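You operate a simulated robot arm through the tools that you are given. There is no shell and no other tool.

You are at the controls of a simulated robot arm. One attempt, no reset.

Task
Swirl the orange-band vial on SLOW till the green lamp lights.
Fine: then put it back; turn the selector to OFF and let the plate stop before lifting the vial. Set down upright: what you pick out.

The check looks at the end state, three seconds after you hand in, the way a careful person would. Anything else that was tipped, shoved, dropped, spilled or broken makes it a failure.

Robot
A 6-joint arm with a fingered hand, fixed in place. Base frame: the origin is on the floor under the middle of its stand, x ahead of it, y to its left, z up; the work surface is at about z = 863. Readings come in mm, rad, newtons and seconds.
With the tool pointing down near the work surface it reaches from about 300 to 800 mm from the base axis. Its first joint turns from -2.897 to 2.897 rad. Payload 4 kg.
Tool frame: the origin (TCP) lies between the finger pads and is the grasp point; the fingertips stand 26 mm ahead of it; z points along the fingers, y is the line along which they close. The gripper opens to 132 mm; its body begins 73 mm behind the TCP. The gripper is a hand of 5 fingers: y runs from the thumb to the fingers, the wrist lies at [0, 0, -239] in the tool frame, and closing takes about 1.5 s.
Orientation is told as [roll, pitch, yaw] about the base's x, y, z axes, in that order, counted from this pose: with the fingers straight down and closing along the base's y, the tool's x points along the base's -x, its y along +y and its z along -z.

Tools
- The arm moves only by the tool step_arm. Its argument "rows" is a list that holds one entry, the list of rows, each a list of 7 numbers: the shift along the tool's x, y, z in units of 500 mm (1.0 is 500 mm), then the turn, a rotation vector about the tool's x, y, z in units of 120 degrees (1.0 is 120 degrees), then the finger opening in mm, from 0 to 132. In form: [[[x, y, z, wx, wy, wz, jaw], ...]]. A call has 1 to 20 rows; each row is the pose to reach, as a shift and turn from the pose commanded when the call began, along the tool's axes at that moment. A call with a number of a shift or a turn outside -1 to 1 is refused whole. A row lasts 0.2 s, in which the tool goes at most 50 mm and 0.15 rad; a call with a longer step from one row to the next is refused whole, and so is a gripper value outside its range. A pose out of reach is approached as far as the arm can. The call stops where the force on the tool passes 40 N (or 10 N more than at its start, if that is more) or the arm is blocked; 0.2 s more then pass. Each finger travels about 45 mm/s and halts on what it meets, pressing with about 30 N; the grip force reading is that of the motor and also rises with nothing between the fingers. The clock runs only during rows and for 0.2 s after the last one: add rows that repeat a pose to give the fingers time. The reply holds the time, the measured pose of the TCP, the force on the tool along the base axes, the opening and the grip force, in the units named above and with some noise, with the torque about the TCP (base axes, N m) and any sound that the robot's microphone picked up.
- Cameras (640 x 400 px; columns grow to the right, rows downward): "scene" is fixed at [219, -650.9, 1457.6]; the picture's right is [0.93, -0.38, 0.00], its down [-0.14, -0.33, -0.93] and it looks along [0.35, 0.86, -0.36] (base axes); focal length 346 px, centre (320, 200). "wrist" rides on the gripper at [84, 2, -97] in the tool frame; the picture's right is [-0.02, 1.00, 0.00], its down [-0.75, -0.02, -0.66] and it looks along [-0.66, -0.01, 0.75] (tool axes); focal length 270 px, centre (320, 200). There is no depth. A picture from a camera that has moved, and an enlarged one, comes with that camera's place and axes in the base frame and with its lens.
- snapshot(camera): a new picture of that camera. It takes no simulated time.
- hand_shape(shape): the hand has 5 fingers and takes this shape, open, in about a second: jaw (thumb against the fingers, like two jaws); tri (thumb and two fingers); tip (a fingertip pinch); poke (one finger out to press); point (the index stretched); flat (the hand flat); cup (the hand cupped); fist (a fist). The gripper value then closes the fingers along that shape, each until it touches; the sizes above hold for jaw. It gives what a move gives, with no picture.
- inspect(camera, box): a new picture of the part [left, top, right, bottom] of that camera's present view, enlarged. It takes no simulated time.
- hand_in(): hands the job in; it is judged then, once.

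Nothing tells you positions but the pictures and the camera data. Unless the task says otherwise, let go and move clear before handing in.

The tools are called after ">>>" as name(argument=value, ...) on one line, values as JSON. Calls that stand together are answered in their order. step_arm: Moves the arm, as the interface text tells. Its arguments: {"type":"object","properties":{"rows":{"type":"array"}},"required":["rows"]} The other tools are called the same way: hand_shape (shape) gives the hand a shape; snapshot (camera) takes a picture; inspect (camera, box) takes an enlarged picture of a part of a camera's view; hand_in () hands the job in.

At the start:

```text
clock: 0.0
position: [372.3, 399.9, 1172.7]
tool_rot: [0.0, 0.001, -0.001]
ft_force: [0.0, 0.4, 0.1]
wrist_torque: [0.01, 0.03, 0.03]
gripper_width: 131.9
grip_force: 0.0
shape: jaw
```

scene: 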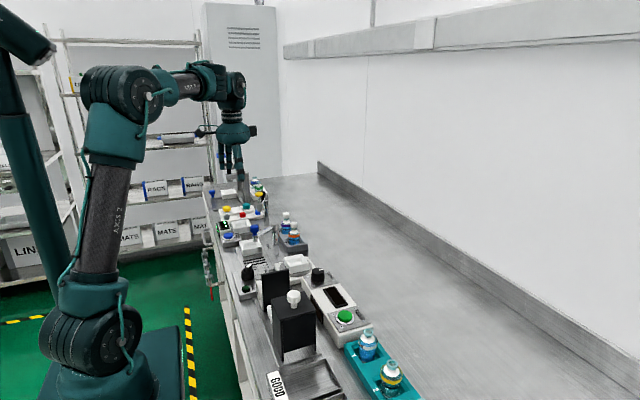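
wrist: 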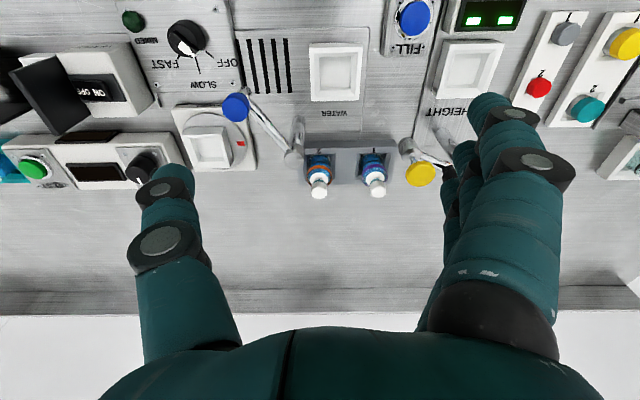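

I see a bench crowded with devices: a rack with two vials (one orange-banded, one blue), a selector with OFF/SLOW/FAST, and a swirl plate. I'll take closer looks before moving.

>>> inspect(camera="wrist", box=[100, 0, 420, 200])

>>> inspect(camera="wrist", box=[0, 0, 260, 200])

>>> inspect(camera="scene", box=[200, 170, 360, 300])

>>> inspect(camera="scene", box=[240, 240, 440, 400])

```text
2.00 times, centred on (260, 100) of wrist
camera zoom: at [288.2, 402.3, 1269.5], right [0.02, 1.0, 0.0], down [0.75, -0.02, 0.66], along [0.66, -0.01, -0.75], focal length 541 px, centre (440, 400)
```

zoom: 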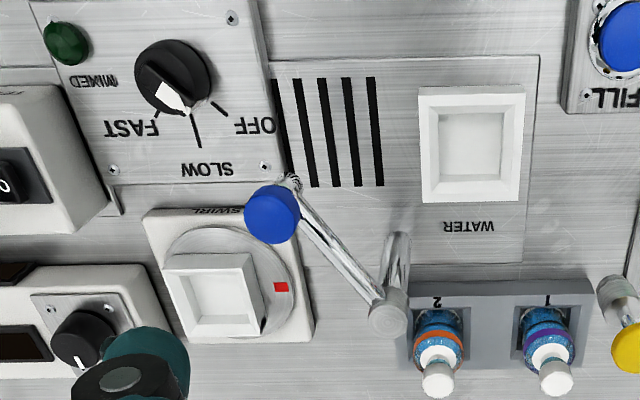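

```text
2.00 times, centred on (130, 100) of wrist
camera zoom: at [288.2, 402.3, 1269.5], right [0.02, 1.0, 0.0], down [0.75, -0.02, 0.66], along [0.66, -0.01, -0.75], focal length 541 px, centre (700, 400)
```

zoom: 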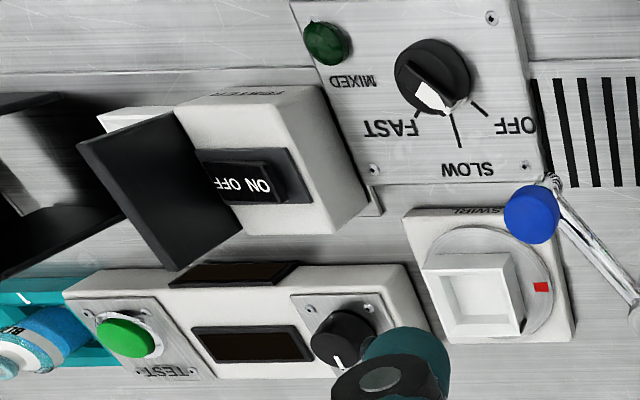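

```text
3.08 times, centred on (280, 235) of scene
camera zoom: at [219.0, -650.9, 1457.6], right [0.93, -0.38, 0.0], down [-0.14, -0.33, -0.93], along [0.35, 0.86, -0.36], focal length 1066 px, centre (443, 92)
```

zoom: 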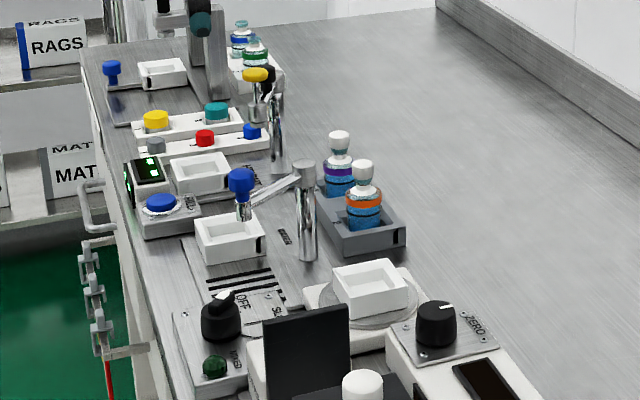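

```text
2.50 times, centred on (340, 320) of scene
camera zoom: at [219.0, -650.9, 1457.6], right [0.93, -0.38, 0.0], down [-0.14, -0.33, -0.93], along [0.35, 0.86, -0.36], focal length 866 px, centre (270, -100)
```

zoom: 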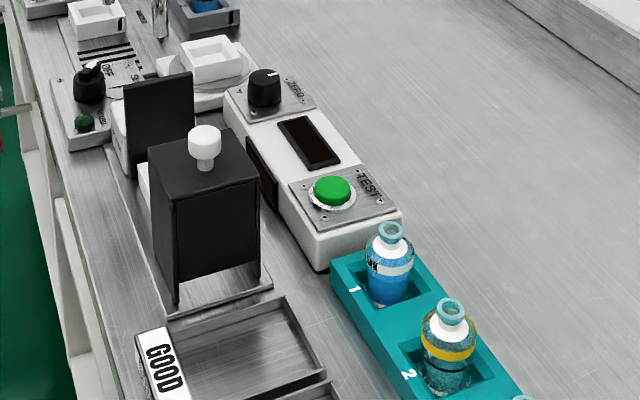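

The bench has a SWIRL plate with a white square socket at about (498, 223), its OFF/SLOW/FAST selector panel at about (350, 246) with a "MIXED" lamp, and the orange-band vial in slot 2 of the grey rack at about (552, 397). Next I move the wrist camera over to the selector, staying high, for a better look.

>>> step_arm(rows=[[[0.02, -0.06, 0, 0, 0, 0, 131], [0.04, -0.12, 0, 0, 0, 0, 131], [0.06, -0.18, 0, 0, 0, 0, 131], [0.08, -0.24, 0, 0, 0, 0, 131], [0.1, -0.3, 0, 0, 0, 0, 131], [0.1, -0.3, 0, 0, 0, 0, 131]]])

>>> snapshot(camera="wrist")

>>> inspect(camera="wrist", box=[220, 20, 420, 145])

>>> snapshot(camera="scene")

```text
clock: 1.4
position: [321.2, 248.9, 1174.2]
tool_rot: [0.002, 0.001, -0.001]
ft_force: [-0.6, 0.9, 0.1]
wrist_torque: [0.0, -0.01, -0.04]
gripper_width: 131.2
grip_force: 0.0
shape: jaw
```

```text
taken
camera wrist: at [236.7, 250.9, 1271.0], right [0.02, 1.0, 0.0], down [0.75, -0.02, 0.66], along [0.66, -0.01, -0.75], focal length 270 px, centre (320, 200)
```

wrist: 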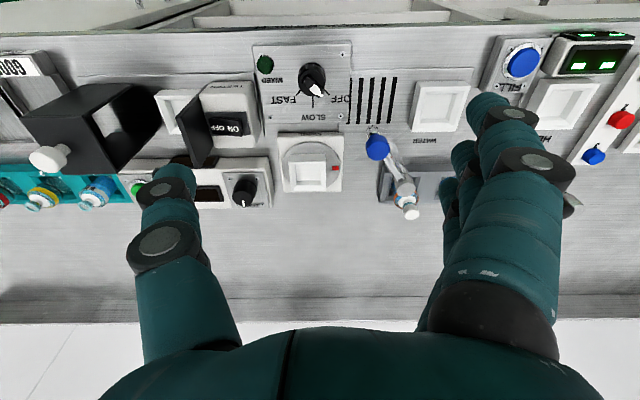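

```text
3.20 times, centred on (320, 82) of wrist
camera zoom: at [236.7, 250.9, 1271.0], right [0.02, 1.0, 0.0], down [0.75, -0.02, 0.66], along [0.66, -0.01, -0.75], focal length 865 px, centre (320, 576)
```

zoom: 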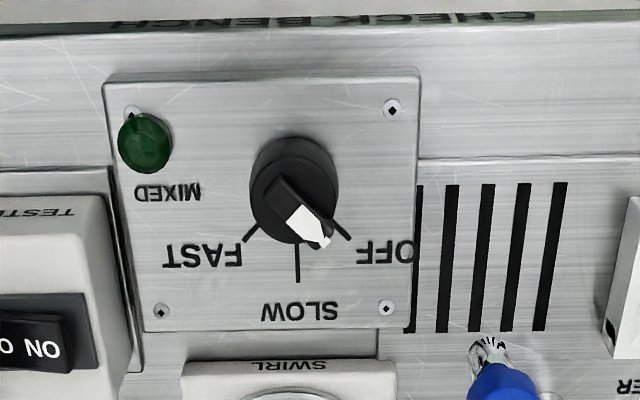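

```text
taken
```

scene: 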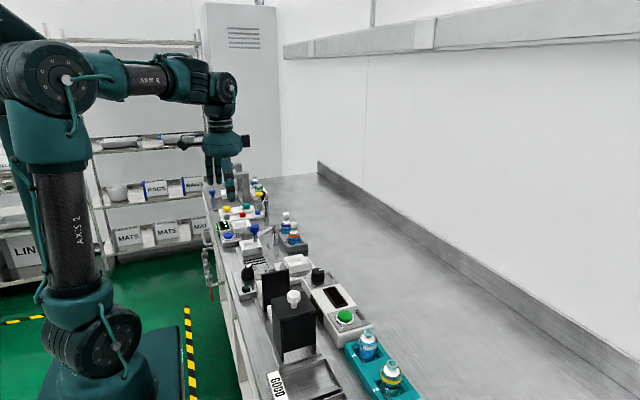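

The selector's white pointer is at OFF; SLOW is straight ahead (+x) and FAST is to the right (-y), with the MIXED lamp dark. Next I lower toward the swirl plate, still well above everything, to see the socket closely.

>>> step_arm(rows=[[[-0.04, -0.0135, 0.057, 0, 0, 0, 131], [-0.08, -0.027, 0.114, 0, 0, 0, 131], [-0.12, -0.0405, 0.171, 0, 0, 0, 131], [-0.158, -0.054, 0.228, 0, 0, 0, 131], [-0.158, -0.054, 0.228, 0, 0, 0, 131]]])

>>> snapshot(camera="wrist")

>>> inspect(camera="wrist", box=[220, 80, 420, 205])

```text
clock: 2.6
position: [402.3, 225.4, 1058.7]
tool_rot: [-0.002, -0.001, 0.0]
ft_force: [-0.3, -0.4, -0.6]
wrist_torque: [-0.02, 0.02, 0.0]
gripper_width: 131.1
grip_force: 0.1
shape: jaw
```

```text
taken
camera wrist: at [318.0, 227.2, 1156.6], right [0.02, 1.0, 0.0], down [0.75, -0.02, 0.66], along [0.66, -0.01, -0.75], focal length 270 px, centre (320, 200)
```

wrist: 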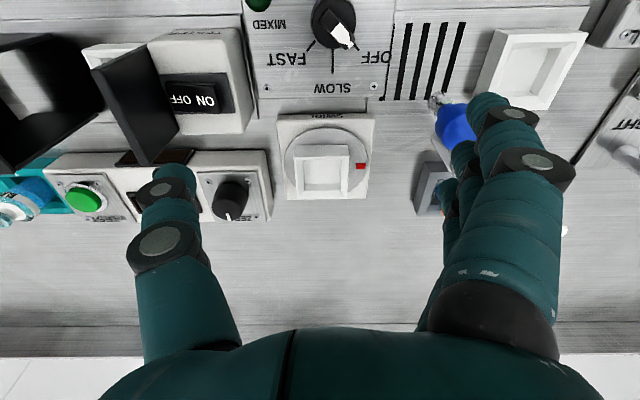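

```text
3.20 times, centred on (320, 142) of wrist
camera zoom: at [318.0, 227.2, 1156.6], right [0.02, 1.0, 0.0], down [0.75, -0.02, 0.66], along [0.66, -0.01, -0.75], focal length 865 px, centre (320, 384)
```

zoom: 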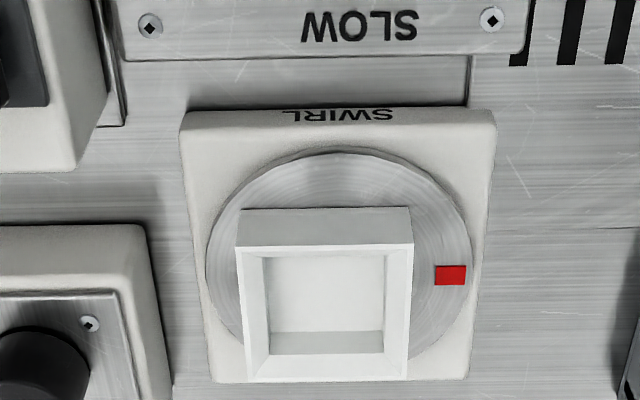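

The socket is about 60 mm outside and 40 mm inside, with its rim at roughly z = 900 and centre near (506, 227). Next I look closely at the orange-band vial and its rack.

>>> step_arm(rows=[[[-0.0, 0.0, -0.042, 0, 0, 0, 131], [-0.02, 0.08, -0.042, 0, 0, 0, 131], [-0.04, 0.16, -0.042, 0, 0, 0, 131], [-0.06, 0.24, -0.042, 0, 0, 0, 131], [-0.08, 0.32, -0.042, 0, 0, 0, 131], [-0.096, 0.344, -0.042, 0, 0, 0, 131], [-0.096, 0.344, -0.042, 0, 0, 0, 131]]])

>>> snapshot(camera="wrist")

>>> inspect(camera="wrist", box=[220, 120, 420, 245])

>>> inspect(camera="scene", box=[220, 180, 340, 255])

```text
clock: 4.2
position: [451.0, 396.7, 1079.5]
tool_rot: [0.0, 0.0, 0.0]
ft_force: [-0.3, -0.3, -0.1]
wrist_torque: [-0.03, -0.01, 0.04]
gripper_width: 131.4
grip_force: 0.0
shape: jaw
```

```text
taken
camera wrist: at [366.3, 399.0, 1175.9], right [0.02, 1.0, 0.0], down [0.75, -0.02, 0.66], along [0.66, -0.01, -0.75], focal length 270 px, centre (320, 200)
```

wrist: 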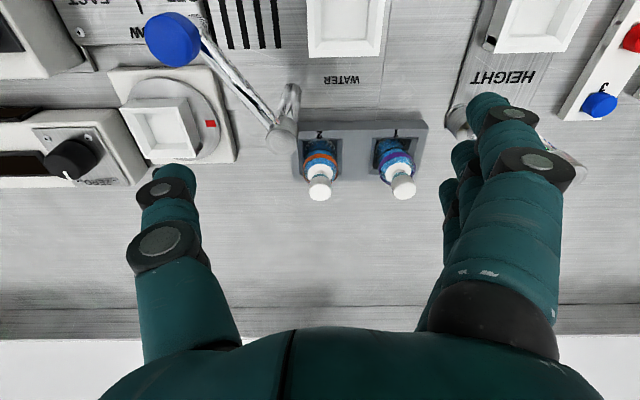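

```text
3.20 times, centred on (320, 182) of wrist
camera zoom: at [366.3, 399.0, 1175.9], right [0.02, 1.0, 0.0], down [0.75, -0.02, 0.66], along [0.66, -0.01, -0.75], focal length 865 px, centre (320, 256)
```

zoom: 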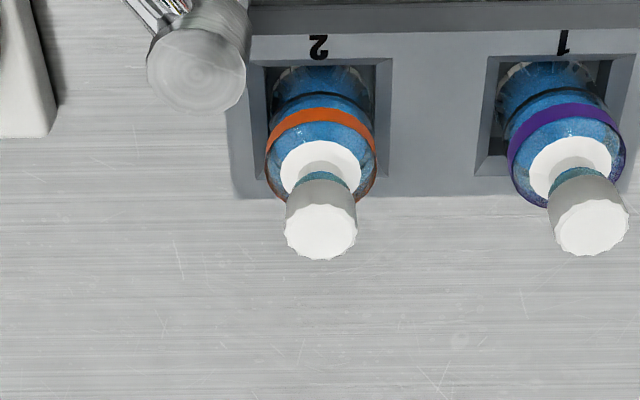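

```text
5.33 times, centred on (280, 218) of scene
camera zoom: at [219.0, -650.9, 1457.6], right [0.93, -0.38, 0.0], down [-0.14, -0.33, -0.93], along [0.35, 0.86, -0.36], focal length 1848 px, centre (533, 107)
```

zoom: 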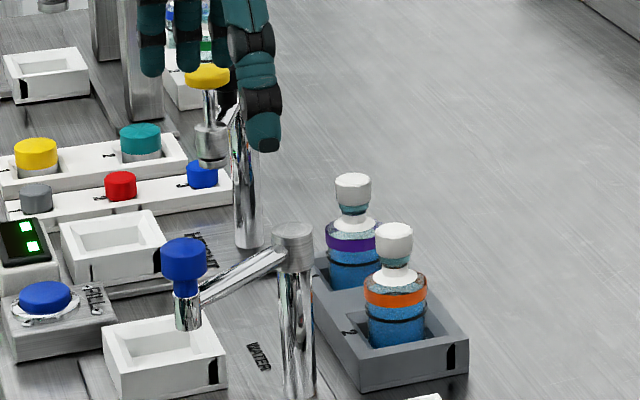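

The vial has a white cap (top at about z = 950), a body about 39 mm across and sits at (552, 396) in a 24 mm-high rack; a faucet pole stands at (476, 368) with its arm and blue ball at about (400, 311), top z = 1005. Before going near the faucet I check how big the hand is.

>>> inspect(camera="scene", box=[160, 60, 320, 230])

>>> inspect(camera="wrist", box=[100, 0, 340, 150])

```text
2.35 times, centred on (240, 145) of scene
camera zoom: at [219.0, -650.9, 1457.6], right [0.93, -0.38, 0.0], down [-0.14, -0.33, -0.93], along [0.35, 0.86, -0.36], focal length 815 px, centre (508, 329)
```

zoom: 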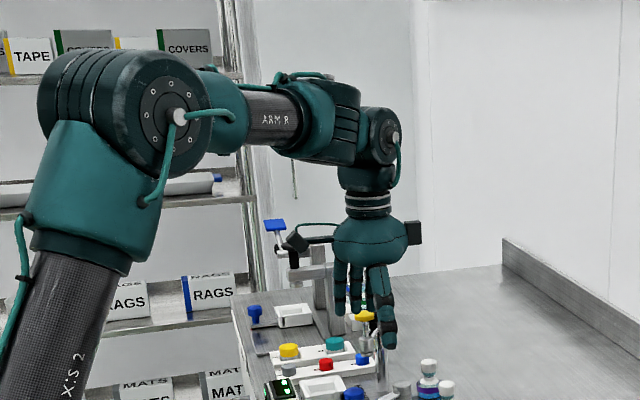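

```text
2.67 times, centred on (220, 75) of wrist
camera zoom: at [366.3, 399.0, 1175.9], right [0.02, 1.0, 0.0], down [0.75, -0.02, 0.66], along [0.66, -0.01, -0.75], focal length 721 px, centre (587, 533)
```

zoom: 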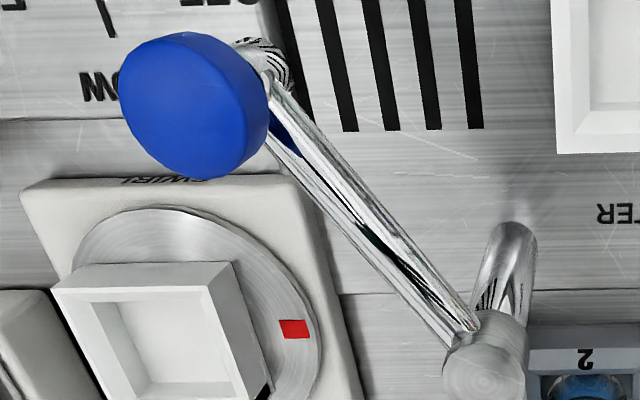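

The faucet's blue knob is about 30 mm across at (398, 316), top z ≈ 1005, so I'll stay high when crossing. Next I narrow the hand to about 72 mm (to miss the purple vial) and move over the orange vial, stopping above the cap to check alignment.

>>> step_arm(rows=[[[-0.07, 0, 0, 0, 0, 0, 110], [-0.14, 0, 0, 0, 0, 0, 90], [-0.204, 0, 0, 0, 0, 0, 72], [-0.204, 0, 0.03, 0, 0, 0, 72], [-0.204, 0, 0.06, 0, 0, 0, 72], [-0.204, 0, 0.09, 0, 0, 0, 72], [-0.204, 0, 0.12, 0, 0, 0, 72], [-0.204, 0, 0.12, 0, 0, 0, 72], [-0.204, 0, 0.12, 0, 0, 0, 72]]])

>>> snapshot(camera="wrist")

>>> inspect(camera="scene", box=[220, 120, 360, 270])

```text
clock: 6.2
position: [550.8, 395.6, 1017.5]
tool_rot: [-0.001, -0.001, 0.0]
ft_force: [0.4, 0.8, -0.2]
wrist_torque: [0.02, -0.01, -0.02]
gripper_width: 72.9
grip_force: 0.1
shape: jaw
```

```text
taken
camera wrist: at [467.0, 397.9, 1116.0], right [0.02, 1.0, 0.0], down [0.75, -0.02, 0.66], along [0.66, -0.01, -0.75], focal length 270 px, centre (320, 200)
```

wrist: 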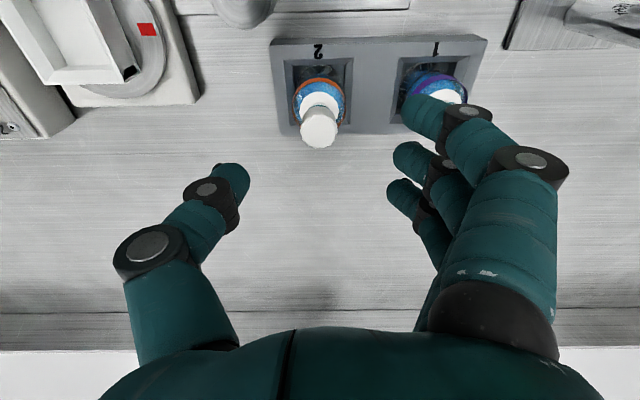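

```text
2.67 times, centred on (290, 195) of scene
camera zoom: at [219.0, -650.9, 1457.6], right [0.93, -0.38, 0.0], down [-0.14, -0.33, -0.93], along [0.35, 0.86, -0.36], focal length 924 px, centre (400, 213)
```

zoom: 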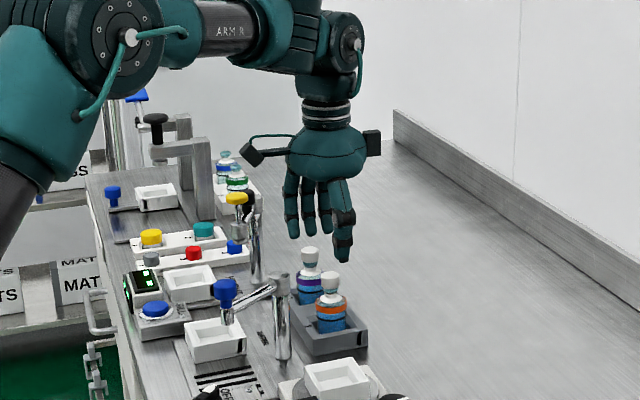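

The cap top is directly below the hand at about (553, 396). I'll descend part of the way so the fingertips straddle the cap, then check clearance to the purple vial.

>>> step_arm(rows=[[[-0.004, 0, 0.03, 0, 0, 0, 72], [-0.004, 0, 0.06, 0, 0, 0, 72], [-0.004, 0, 0.09, 0, 0, 0, 72], [-0.004, 0, 0.11, 0, 0, 0, 72], [-0.004, 0, 0.11, 0, 0, 0, 72]]])

>>> snapshot(camera="wrist")

>>> inspect(camera="scene", box=[250, 160, 330, 260])

```text
clock: 7.4
position: [553.9, 395.7, 963.1]
tool_rot: [0.0, 0.0, 0.0]
ft_force: [0.0, 0.0, 0.3]
wrist_torque: [-0.03, -0.01, -0.02]
gripper_width: 72.8
grip_force: 0.0
shape: jaw
```

```text
taken
camera wrist: at [468.8, 397.6, 1060.6], right [0.02, 1.0, 0.0], down [0.75, -0.02, 0.66], along [0.66, -0.01, -0.75], focal length 270 px, centre (320, 200)
```

wrist: 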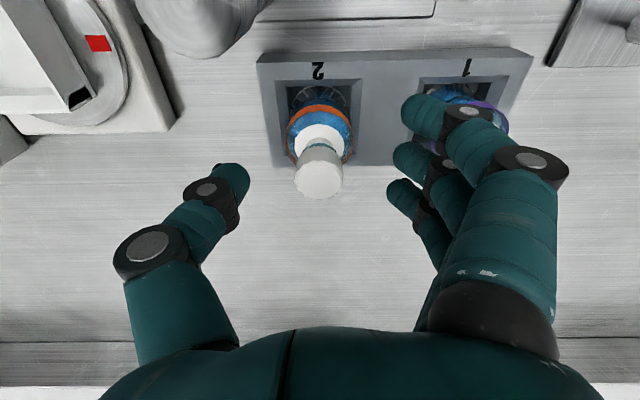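

```text
4.00 times, centred on (290, 210) of scene
camera zoom: at [219.0, -650.9, 1457.6], right [0.93, -0.38, 0.0], down [-0.14, -0.33, -0.93], along [0.35, 0.86, -0.36], focal length 1386 px, centre (440, 160)
```

zoom: 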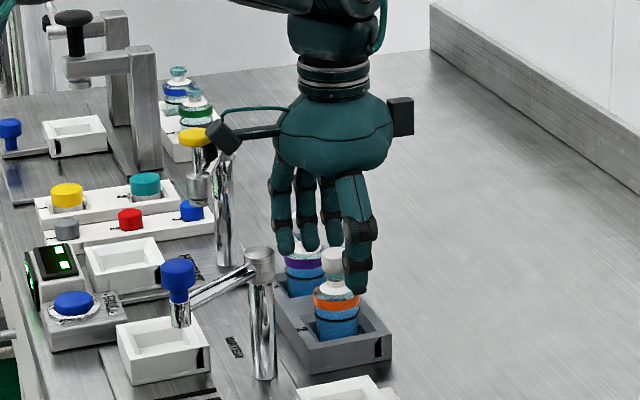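

The cap is centred between thumb and fingers. I narrow the opening to 60 mm for extra clearance from the purple vial and descend further.

>>> step_arm(rows=[[[0, 0, 0, 0, 0, 0, 62], [0, 0, 0, 0, 0, 0, 60], [0, 0, 0.02, 0, 0, 0, 60], [0, 0, 0.04, 0, 0, 0, 60], [0, 0, 0.05, 0, 0, 0, 60], [0, 0, 0.05, 0, 0, 0, 60]]])

>>> snapshot(camera="wrist")

>>> inspect(camera="scene", box=[250, 180, 330, 255])

```text
clock: 8.8
position: [552.9, 394.2, 939.5]
tool_rot: [0.0, 0.0, 0.002]
ft_force: [1.1, -0.4, -0.3]
wrist_torque: [0.01, -0.03, 0.01]
gripper_width: 60.9
grip_force: 0.2
shape: jaw
```

```text
taken
camera wrist: at [468.8, 396.8, 1036.5], right [0.02, 1.0, 0.0], down [0.75, -0.02, 0.66], along [0.66, -0.01, -0.75], focal length 270 px, centre (320, 200)
```

wrist: 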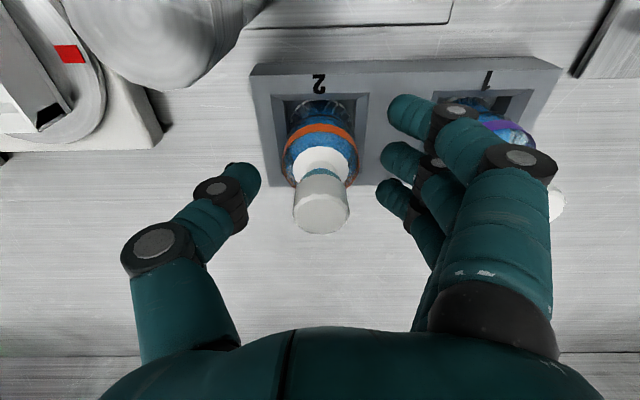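

```text
5.33 times, centred on (290, 218) of scene
camera zoom: at [219.0, -650.9, 1457.6], right [0.93, -0.38, 0.0], down [-0.14, -0.33, -0.93], along [0.35, 0.86, -0.36], focal length 1848 px, centre (480, 107)
```

zoom: 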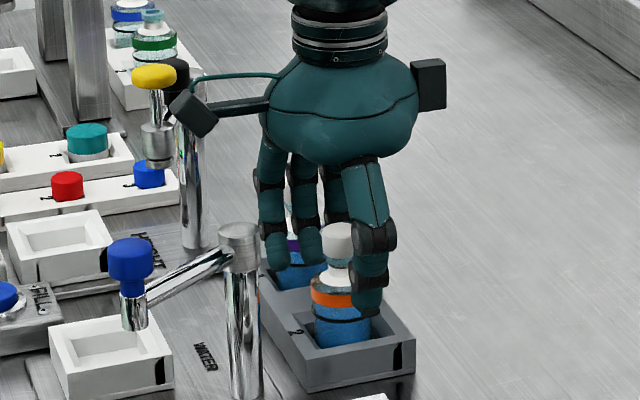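

Everything lines up and the fingers are clear of the purple vial. I go down the last 17 mm to grip the body at the orange band and close on it gently.

>>> step_arm(rows=[[[0, 0, 0.016, 0, 0, 0, 60], [0, 0, 0.032, 0, 0, 0, 60], [0, 0, 0.032, 0, 0, 0, 60]]])

>>> inspect(camera="scene", box=[250, 180, 330, 255])

>>> snapshot(camera="wrist")

```text
clock: 9.6
position: [552.5, 394.7, 922.9]
tool_rot: [0.0, 0.0, 0.0]
ft_force: [-0.1, 0.4, 0.4]
wrist_torque: [0.01, -0.01, 0.0]
gripper_width: 60.9
grip_force: 0.0
shape: jaw
```

```text
5.33 times, centred on (290, 218) of scene
camera zoom: at [219.0, -650.9, 1457.6], right [0.93, -0.38, 0.0], down [-0.14, -0.33, -0.93], along [0.35, 0.86, -0.36], focal length 1848 px, centre (480, 107)
```

zoom: 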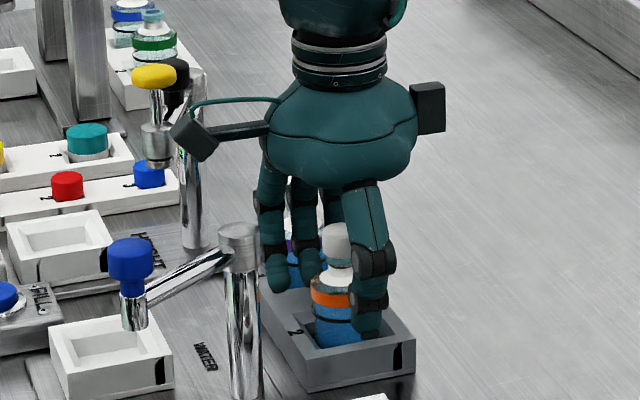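

```text
taken
camera wrist: at [468.2, 397.0, 1020.6], right [0.02, 1.0, 0.0], down [0.75, -0.02, 0.66], along [0.66, -0.01, -0.75], focal length 270 px, centre (320, 200)
```

wrist: 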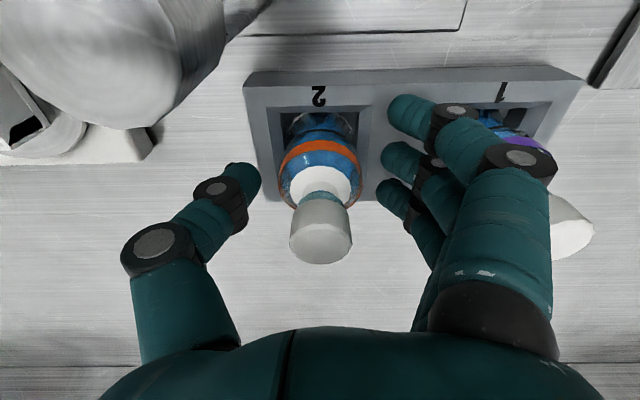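

The fingers now straddle the body above the rack. I close the hand on the vial without moving the arm.

>>> step_arm(rows=[[[0, 0, 0, 0, 0, 0, 50], [0, 0, 0, 0, 0, 0, 42], [0, 0, 0, 0, 0, 0, 34], [0, 0, 0, 0, 0, 0, 28], [0, 0, 0, 0, 0, 0, 24], [0, 0, 0, 0, 0, 0, 24], [0, 0, 0, 0, 0, 0, 24]]])

>>> inspect(camera="scene", box=[250, 180, 330, 255])

>>> snapshot(camera="wrist")

```text
clock: 11.2
position: [552.4, 395.1, 924.1]
tool_rot: [0.001, 0.001, 0.0]
ft_force: [-0.5, -1.3, 3.4]
wrist_torque: [-0.01, 0.01, 0.03]
gripper_width: 18.0
grip_force: 29.8
shape: jaw
```

```text
5.33 times, centred on (290, 218) of scene
camera zoom: at [219.0, -650.9, 1457.6], right [0.93, -0.38, 0.0], down [-0.14, -0.33, -0.93], along [0.35, 0.86, -0.36], focal length 1848 px, centre (480, 107)
```

zoom: 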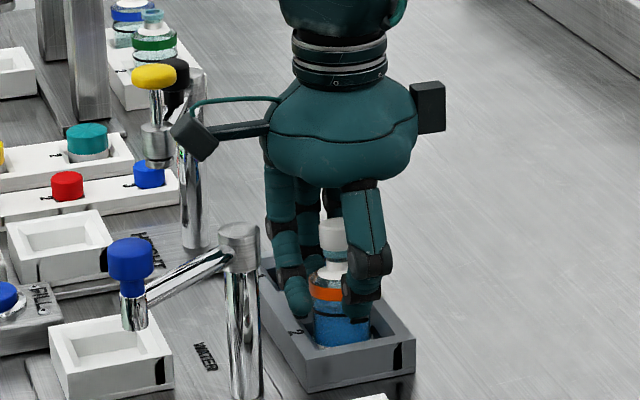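

```text
taken
camera wrist: at [468.3, 396.7, 1021.1], right [0.02, 1.0, 0.0], down [0.75, -0.02, 0.66], along [0.66, -0.01, -0.75], focal length 270 px, centre (320, 200)
```

wrist: 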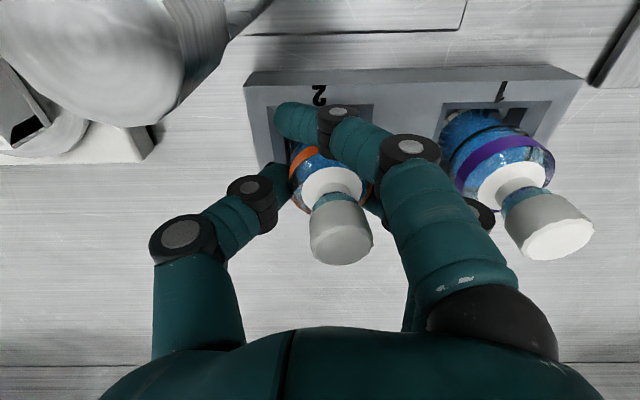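

The hand has the vial (grip about 30 N), but the cap shifted slightly toward +y, so it may be leaning. I look more closely before lifting.

>>> inspect(camera="wrist", box=[240, 80, 440, 280])

>>> inspect(camera="scene", box=[275, 205, 315, 250])

```text
2.00 times, centred on (340, 180) of wrist
camera zoom: at [468.3, 396.7, 1021.1], right [0.02, 1.0, 0.0], down [0.75, -0.02, 0.66], along [0.66, -0.01, -0.75], focal length 541 px, centre (280, 240)
```

zoom: 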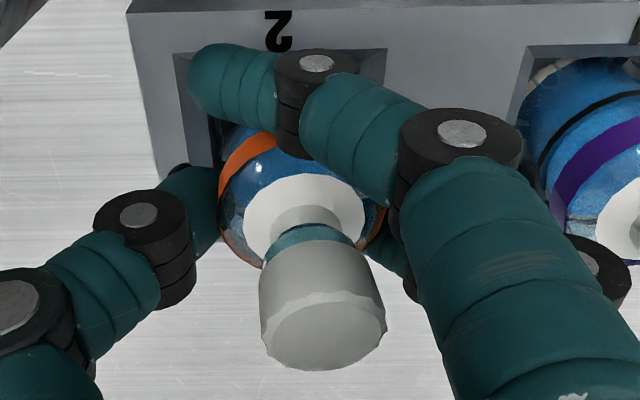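

```text
8.89 times, centred on (295, 228) of scene
camera zoom: at [219.0, -650.9, 1457.6], right [0.93, -0.38, 0.0], down [-0.14, -0.33, -0.93], along [0.35, 0.86, -0.36], focal length 3080 px, centre (542, -44)
```

zoom: 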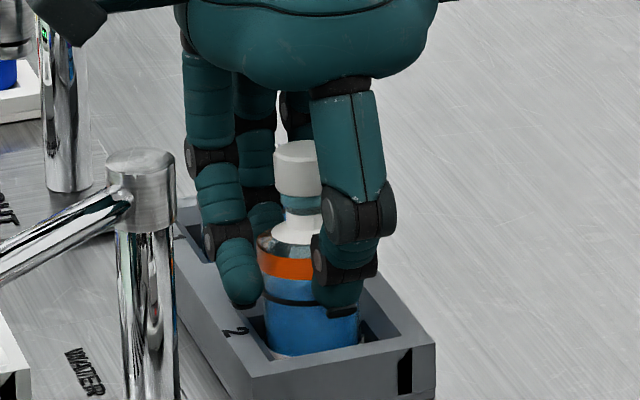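

The vial leans about 4° toward +y because the hand closes a few mm to the +y side of centre. I'll reopen, shift about 5 mm toward -y and re-grip so it is held upright.

>>> step_arm(rows=[[[0, 0, 0, 0, 0, 0, 30], [0, 0, 0, 0, 0, 0, 40], [0, 0, 0, 0, 0, 0, 50], [0, 0, 0, 0, 0, 0, 60], [0, 0, 0, 0, 0, 0, 60], [0, 0, 0, 0, 0, 0, 60], [0, -0.006, 0, 0, 0, 0, 60], [0, -0.011, 0, 0, 0, 0, 60], [0, -0.011, 0, 0, 0, 0, 60]]])

>>> snapshot(camera="wrist")

>>> inspect(camera="wrist", box=[240, 80, 440, 280])

```text
clock: 13.2
position: [552.4, 388.9, 922.1]
tool_rot: [0.001, -0.001, -0.001]
ft_force: [0.5, 0.2, 0.5]
wrist_torque: [-0.01, -0.01, 0.0]
gripper_width: 59.0
grip_force: 0.0
shape: jaw
```

```text
taken
camera wrist: at [468.9, 391.4, 1020.1], right [0.02, 1.0, 0.0], down [0.75, -0.02, 0.66], along [0.66, -0.01, -0.75], focal length 270 px, centre (320, 200)
```

wrist: 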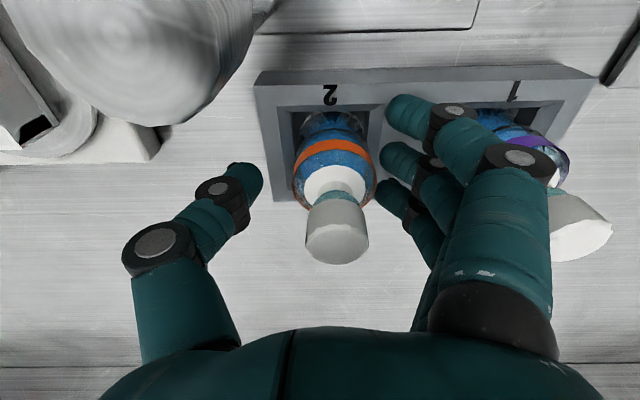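

```text
2.00 times, centred on (340, 180) of wrist
camera zoom: at [468.9, 391.4, 1020.1], right [0.02, 1.0, 0.0], down [0.75, -0.02, 0.66], along [0.66, -0.01, -0.75], focal length 541 px, centre (280, 240)
```

zoom: 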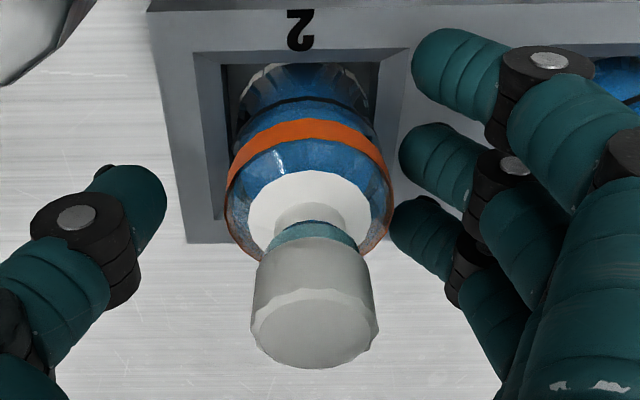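

The vial stands upright again and is now slightly toward the finger side, matching where the hand closes. I close the hand again.

>>> step_arm(rows=[[[0, 0, 0, 0, 0, 0, 50], [0, 0, 0, 0, 0, 0, 42], [0, 0, 0, 0, 0, 0, 34], [0, 0, 0, 0, 0, 0, 28], [0, 0, 0, 0, 0, 0, 24], [0, 0, 0, 0, 0, 0, 24], [0, 0, 0, 0, 0, 0, 24]]])

>>> inspect(camera="wrist", box=[240, 80, 440, 280])

>>> inspect(camera="scene", box=[275, 205, 315, 250])

```text
clock: 14.8
position: [552.8, 389.1, 922.8]
tool_rot: [-0.002, -0.001, -0.002]
ft_force: [0.5, -1.4, 1.7]
wrist_torque: [0.01, 0.0, -0.04]
gripper_width: 17.6
grip_force: 29.9
shape: jaw
```

```text
2.00 times, centred on (340, 180) of wrist
camera zoom: at [468.9, 391.4, 1020.2], right [0.02, 1.0, 0.0], down [0.75, -0.02, 0.66], along [0.66, -0.01, -0.75], focal length 541 px, centre (280, 240)
```

zoom: 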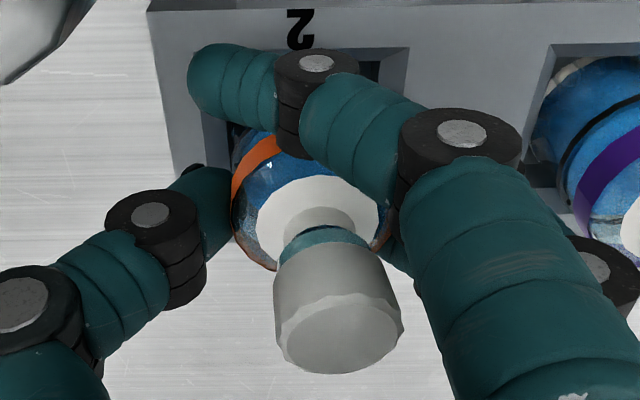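

```text
8.89 times, centred on (295, 228) of scene
camera zoom: at [219.0, -650.9, 1457.6], right [0.93, -0.38, 0.0], down [-0.14, -0.33, -0.93], along [0.35, 0.86, -0.36], focal length 3080 px, centre (542, -44)
```

zoom: 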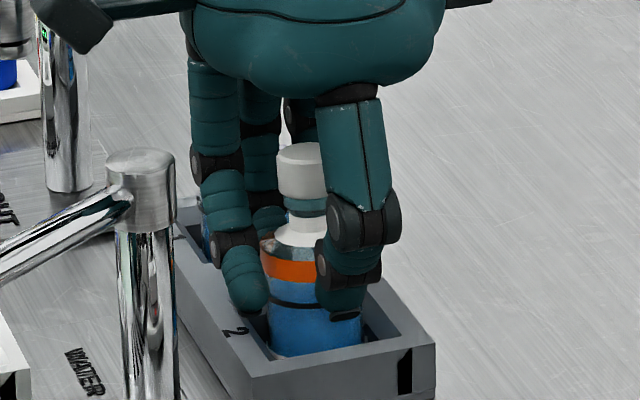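

The grip is firm; a slight lean of about 3° remains, which I can correct with the wrist. I lift it slowly by about 35 mm and check how it hangs.

>>> step_arm(rows=[[[0, 0, -0.01, 0, 0, 0, 22], [0, 0, -0.03, 0, 0, 0, 22], [0, 0, -0.05, 0, 0, 0, 22], [0, 0, -0.08, 0, 0, 0, 22], [0, 0, -0.08, 0, 0, 0, 22]]])

>>> inspect(camera="wrist", box=[240, 80, 440, 280])

>>> inspect(camera="scene", box=[265, 190, 325, 255])

```text
clock: 16.0
position: [552.2, 389.2, 962.6]
tool_rot: [-0.001, 0.0, 0.001]
ft_force: [-0.3, 0.5, -0.5]
wrist_torque: [0.0, 0.01, -0.01]
gripper_width: 16.0
grip_force: 29.7
shape: jaw
```

```text
2.00 times, centred on (340, 180) of wrist
camera zoom: at [468.4, 391.5, 1059.3], right [0.02, 1.0, 0.0], down [0.75, -0.02, 0.66], along [0.66, -0.01, -0.75], focal length 541 px, centre (280, 240)
```

zoom: 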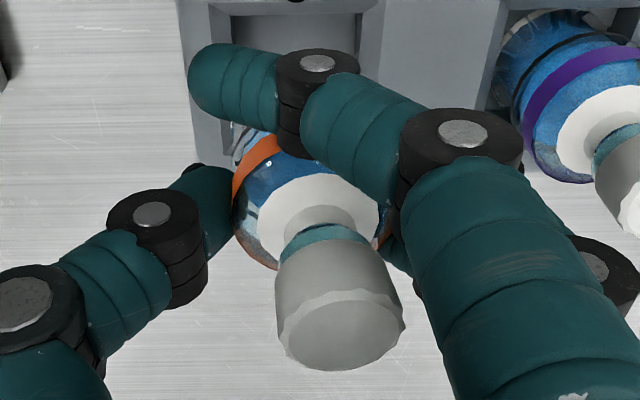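

```text
6.15 times, centred on (295, 222) of scene
camera zoom: at [219.0, -650.9, 1457.6], right [0.93, -0.38, 0.0], down [-0.14, -0.33, -0.93], along [0.35, 0.86, -0.36], focal length 2132 px, centre (474, 62)
```

zoom: 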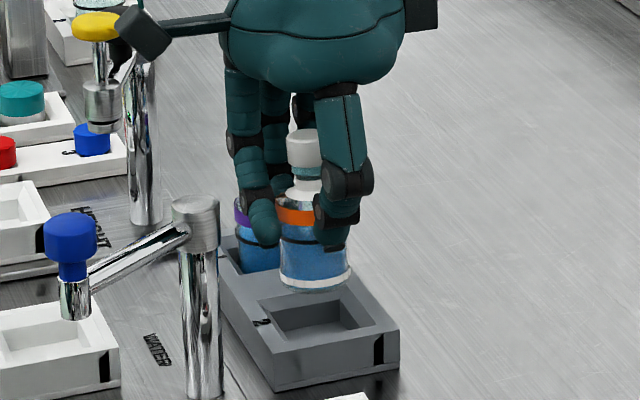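

The vial hangs securely with a small lean (about 3.5° toward +y, 1.5° toward -x). I raise it, level it with a small wrist turn, and carry it over to the swirl socket, staying clear of the faucet.

>>> step_arm(rows=[[[0, 0, -0.04, 0, 0, 0, 22], [0, 0, -0.08, 0, 0, 0, 22], [0, 0, -0.114, -0.01, 0.004, 0, 22], [0.02, -0.07, -0.114, -0.02, 0.008, 0, 22], [0.04, -0.14, -0.114, -0.029, 0.013, 0, 22], [0.06, -0.21, -0.114, -0.029, 0.013, 0, 22], [0.08, -0.28, -0.114, -0.029, 0.013, 0, 22], [0.094, -0.336, -0.114, -0.029, 0.013, 0, 22], [0.094, -0.336, -0.114, -0.029, 0.013, 0, 22]]])

>>> snapshot(camera="wrist")

>>> inspect(camera="scene", box=[220, 140, 360, 290])

>>> inspect(camera="scene", box=[260, 210, 340, 290])

```text
clock: 18.0
position: [507.0, 220.1, 1019.0]
tool_rot: [0.059, 0.029, -0.001]
ft_force: [0.9, -0.2, -0.8]
wrist_torque: [-0.01, 0.0, 0.0]
gripper_width: 16.4
grip_force: 29.7
shape: jaw
```

```text
taken
camera wrist: at [425.2, 217.3, 1120.2], right [0.02, 1.0, 0.06], down [0.77, -0.05, 0.64], along [0.64, 0.03, -0.77], focal length 270 px, centre (320, 200)
```

wrist: 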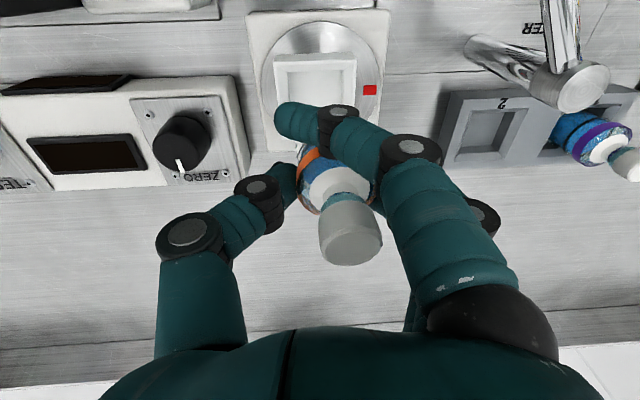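

```text
2.67 times, centred on (290, 215) of scene
camera zoom: at [219.0, -650.9, 1457.6], right [0.93, -0.38, 0.0], down [-0.14, -0.33, -0.93], along [0.35, 0.86, -0.36], focal length 924 px, centre (400, 160)
```

zoom: 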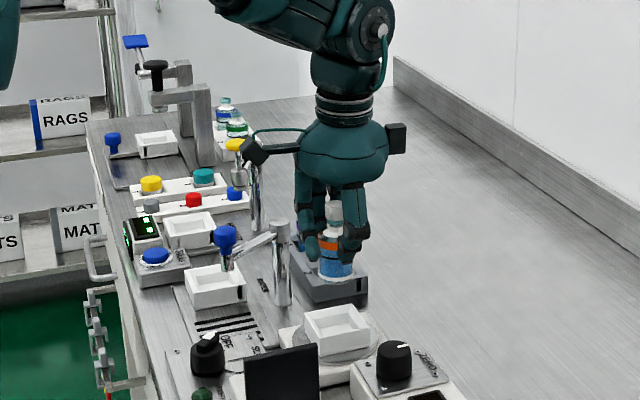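

```text
5.00 times, centred on (300, 250) of scene
camera zoom: at [219.0, -650.9, 1457.6], right [0.93, -0.38, 0.0], down [-0.14, -0.33, -0.93], along [0.35, 0.86, -0.36], focal length 1733 px, centre (420, -50)
```

zoom: 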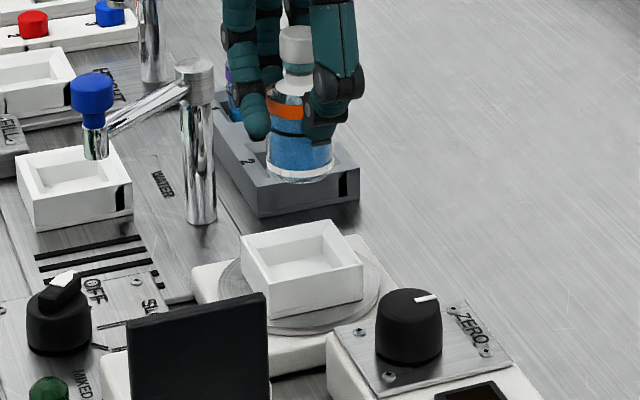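

The vial is upright and above the swirl area. I zoom in on the socket to align precisely before lowering.

>>> inspect(camera="wrist", box=[230, 0, 410, 120])

>>> inspect(camera="scene", box=[285, 240, 325, 275])

>>> inspect(camera="scene", box=[270, 210, 310, 250])

```text
3.33 times, centred on (320, 60) of wrist
camera zoom: at [425.2, 217.3, 1120.2], right [0.02, 1.0, 0.06], down [0.77, -0.05, 0.64], along [0.64, 0.03, -0.77], focal length 901 px, centre (320, 667)
```

zoom: 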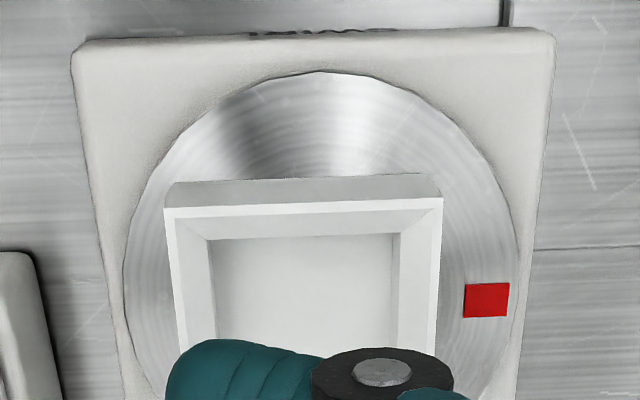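

```text
11.43 times, centred on (305, 258) of scene
camera zoom: at [219.0, -650.9, 1457.6], right [0.93, -0.38, 0.0], down [-0.14, -0.33, -0.93], along [0.35, 0.86, -0.36], focal length 3960 px, centre (491, -457)
```

zoom: 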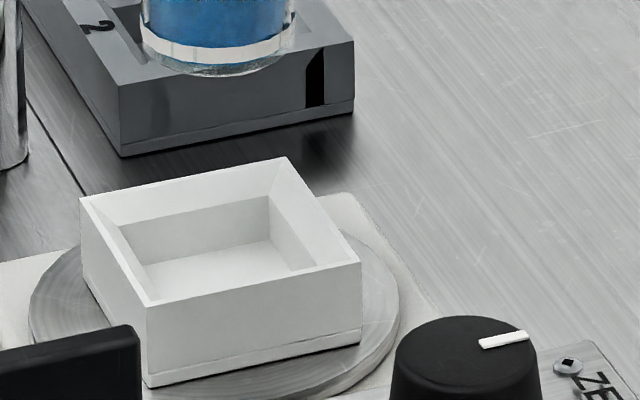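

```text
10.00 times, centred on (290, 230) of scene
camera zoom: at [219.0, -650.9, 1457.6], right [0.93, -0.38, 0.0], down [-0.14, -0.33, -0.93], along [0.35, 0.86, -0.36], focal length 3465 px, centre (620, -100)
```

zoom: 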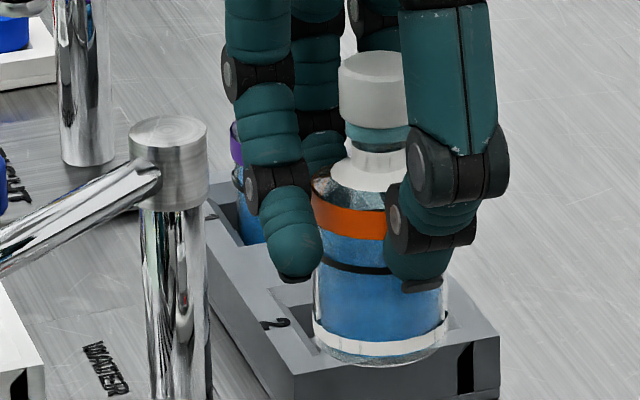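

From the wrist view the socket's centre is at about (503.5, 227) with rim z ≈ 903, and the vial axis sits about 10 mm to +y of the TCP. I nudge the vial over the socket and descend to just above the rim.

>>> step_arm(rows=[[[0.0069, -0.0124, 0.03, 0, 0, 0, 22], [0.0069, -0.0124, 0.06, 0, 0, 0, 22], [0.0069, -0.0124, 0.09, 0, 0, 0, 22], [0.0069, -0.0124, 0.106, 0, 0, 0, 22], [0.0069, -0.0124, 0.106, 0, 0, 0, 22]]])

>>> snapshot(camera="wrist")

>>> inspect(camera="scene", box=[280, 220, 340, 280])

```text
clock: 19.2
position: [503.2, 218.3, 966.8]
tool_rot: [0.061, 0.027, 0.001]
ft_force: [0.2, 0.4, -0.9]
wrist_torque: [0.02, -0.01, 0.02]
gripper_width: 16.5
grip_force: 30.5
shape: jaw
```

```text
taken
camera wrist: at [420.6, 214.6, 1066.6], right [0.02, 1.0, 0.06], down [0.77, -0.05, 0.64], along [0.64, 0.03, -0.77], focal length 270 px, centre (320, 200)
```

wrist: 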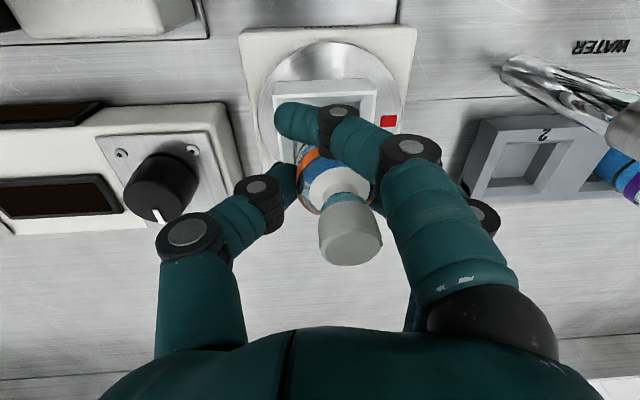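

```text
6.67 times, centred on (310, 250) of scene
camera zoom: at [219.0, -650.9, 1457.6], right [0.93, -0.38, 0.0], down [-0.14, -0.33, -0.93], along [0.35, 0.86, -0.36], focal length 2310 px, centre (387, -133)
```

zoom: 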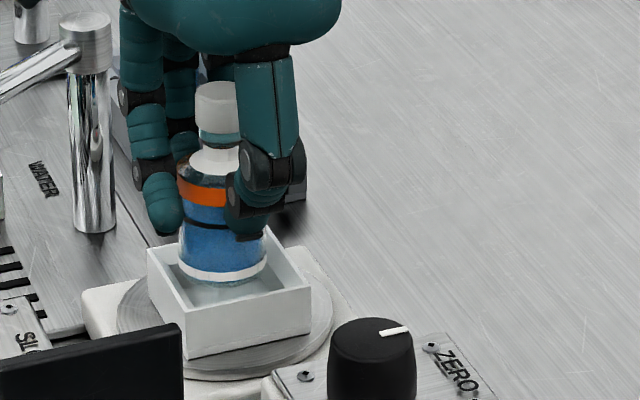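

The vial base is a few mm above the rim. I zoom in to check its centring over the socket.

>>> inspect(camera="scene", box=[290, 245, 320, 275])

>>> inspect(camera="wrist", box=[250, 60, 400, 210])

```text
13.33 times, centred on (305, 260) of scene
camera zoom: at [219.0, -650.9, 1457.6], right [0.93, -0.38, 0.0], down [-0.14, -0.33, -0.93], along [0.35, 0.86, -0.36], focal length 4620 px, centre (520, -600)
```

zoom: 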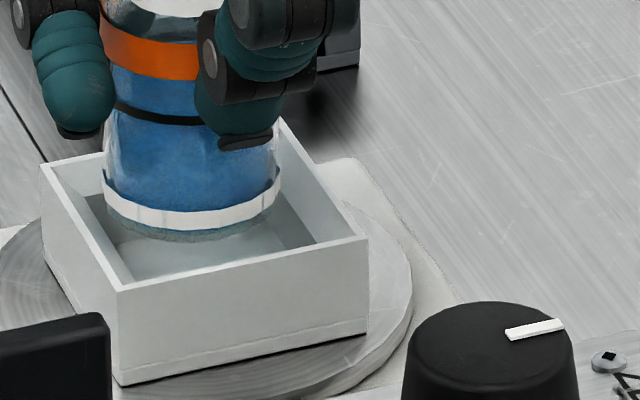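

```text
2.67 times, centred on (325, 135) of wrist
camera zoom: at [420.6, 214.6, 1066.6], right [0.02, 1.0, 0.06], down [0.77, -0.05, 0.64], along [0.64, 0.03, -0.77], focal length 721 px, centre (307, 373)
```

zoom: 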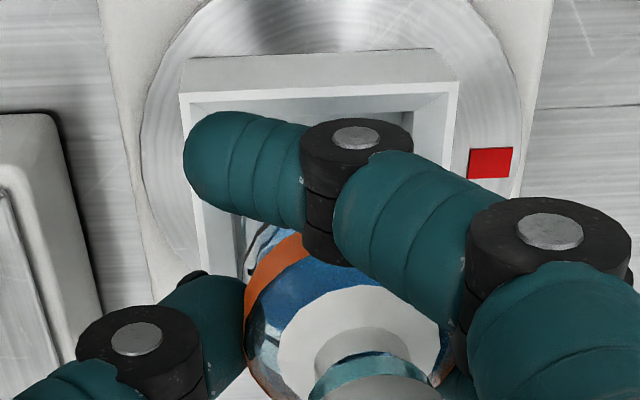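

Re-triangulating from three wrist views gives the rim at z ≈ 914 and the centre at (500, 226); the vial bottom is only a few mm above it and nearly centred. I lower slowly in small steps watching the forces, nudging 2 mm toward +x.

>>> step_arm(rows=[[[-0.0045, 0, 0.004, 0, 0, 0, 22], [-0.0045, -0.0005, 0.01, 0, 0, 0, 22], [-0.0045, -0.0009, 0.016, 0, 0, 0, 22], [-0.0045, -0.0009, 0.016, 0, 0, 0, 22]]])

>>> inspect(camera="scene", box=[290, 245, 320, 275])

>>> inspect(camera="wrist", box=[250, 60, 400, 210])

```text
clock: 20.2
position: [504.1, 217.8, 960.1]
tool_rot: [0.061, 0.028, 0.0]
ft_force: [0.1, 0.6, -0.8]
wrist_torque: [-0.01, 0.03, -0.02]
gripper_width: 16.5
grip_force: 29.8
shape: jaw
```

```text
13.33 times, centred on (305, 260) of scene
camera zoom: at [219.0, -650.9, 1457.6], right [0.93, -0.38, 0.0], down [-0.14, -0.33, -0.93], along [0.35, 0.86, -0.36], focal length 4620 px, centre (520, -600)
```

zoom: 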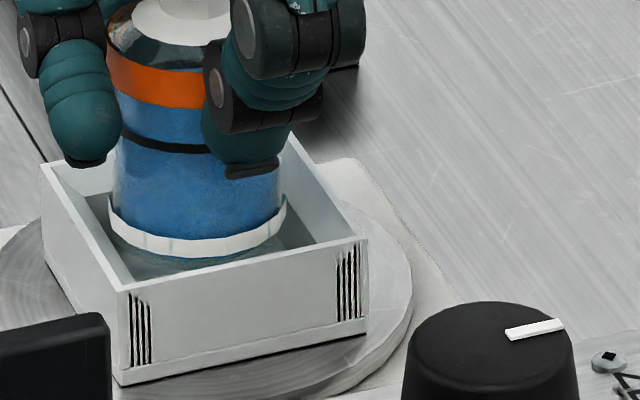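

```text
2.67 times, centred on (325, 135) of wrist
camera zoom: at [421.9, 214.6, 1059.1], right [0.02, 1.0, 0.06], down [0.77, -0.05, 0.64], along [0.64, 0.03, -0.77], focal length 721 px, centre (307, 373)
```

zoom: 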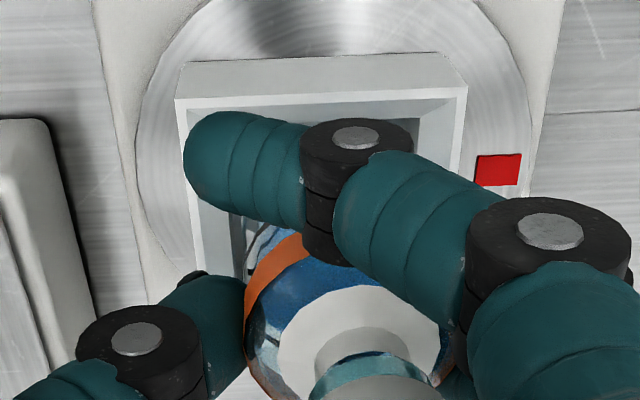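

No contact yet and the base is entering the socket. I continue lowering in small steps.

>>> step_arm(rows=[[[0, 0, 0.004, 0, 0, 0, 22], [0, -0.0003, 0.008, 0, 0, 0, 22], [0, -0.0005, 0.012, 0, 0, 0, 22], [0, -0.0005, 0.012, 0, 0, 0, 22]]])

>>> inspect(camera="scene", box=[290, 240, 320, 275])

```text
clock: 21.2
position: [503.7, 218.7, 952.3]
tool_rot: [0.06, 0.028, 0.001]
ft_force: [0.4, -2.6, 0.5]
wrist_torque: [-0.13, 0.03, -0.02]
gripper_width: 16.5
grip_force: 30.3
shape: jaw
```

```text
11.43 times, centred on (305, 258) of scene
camera zoom: at [219.0, -650.9, 1457.6], right [0.93, -0.38, 0.0], down [-0.14, -0.33, -0.93], along [0.35, 0.86, -0.36], focal length 3960 px, centre (491, -457)
```

zoom: 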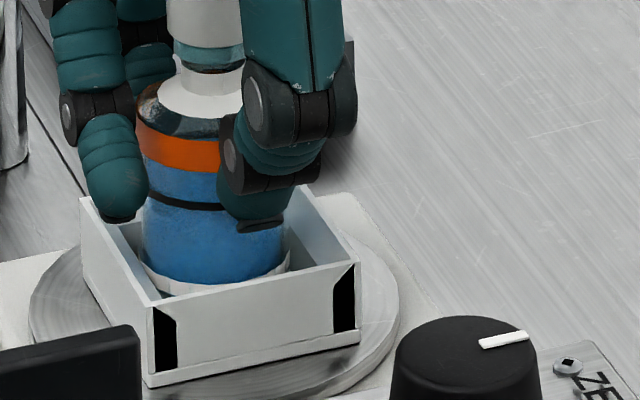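

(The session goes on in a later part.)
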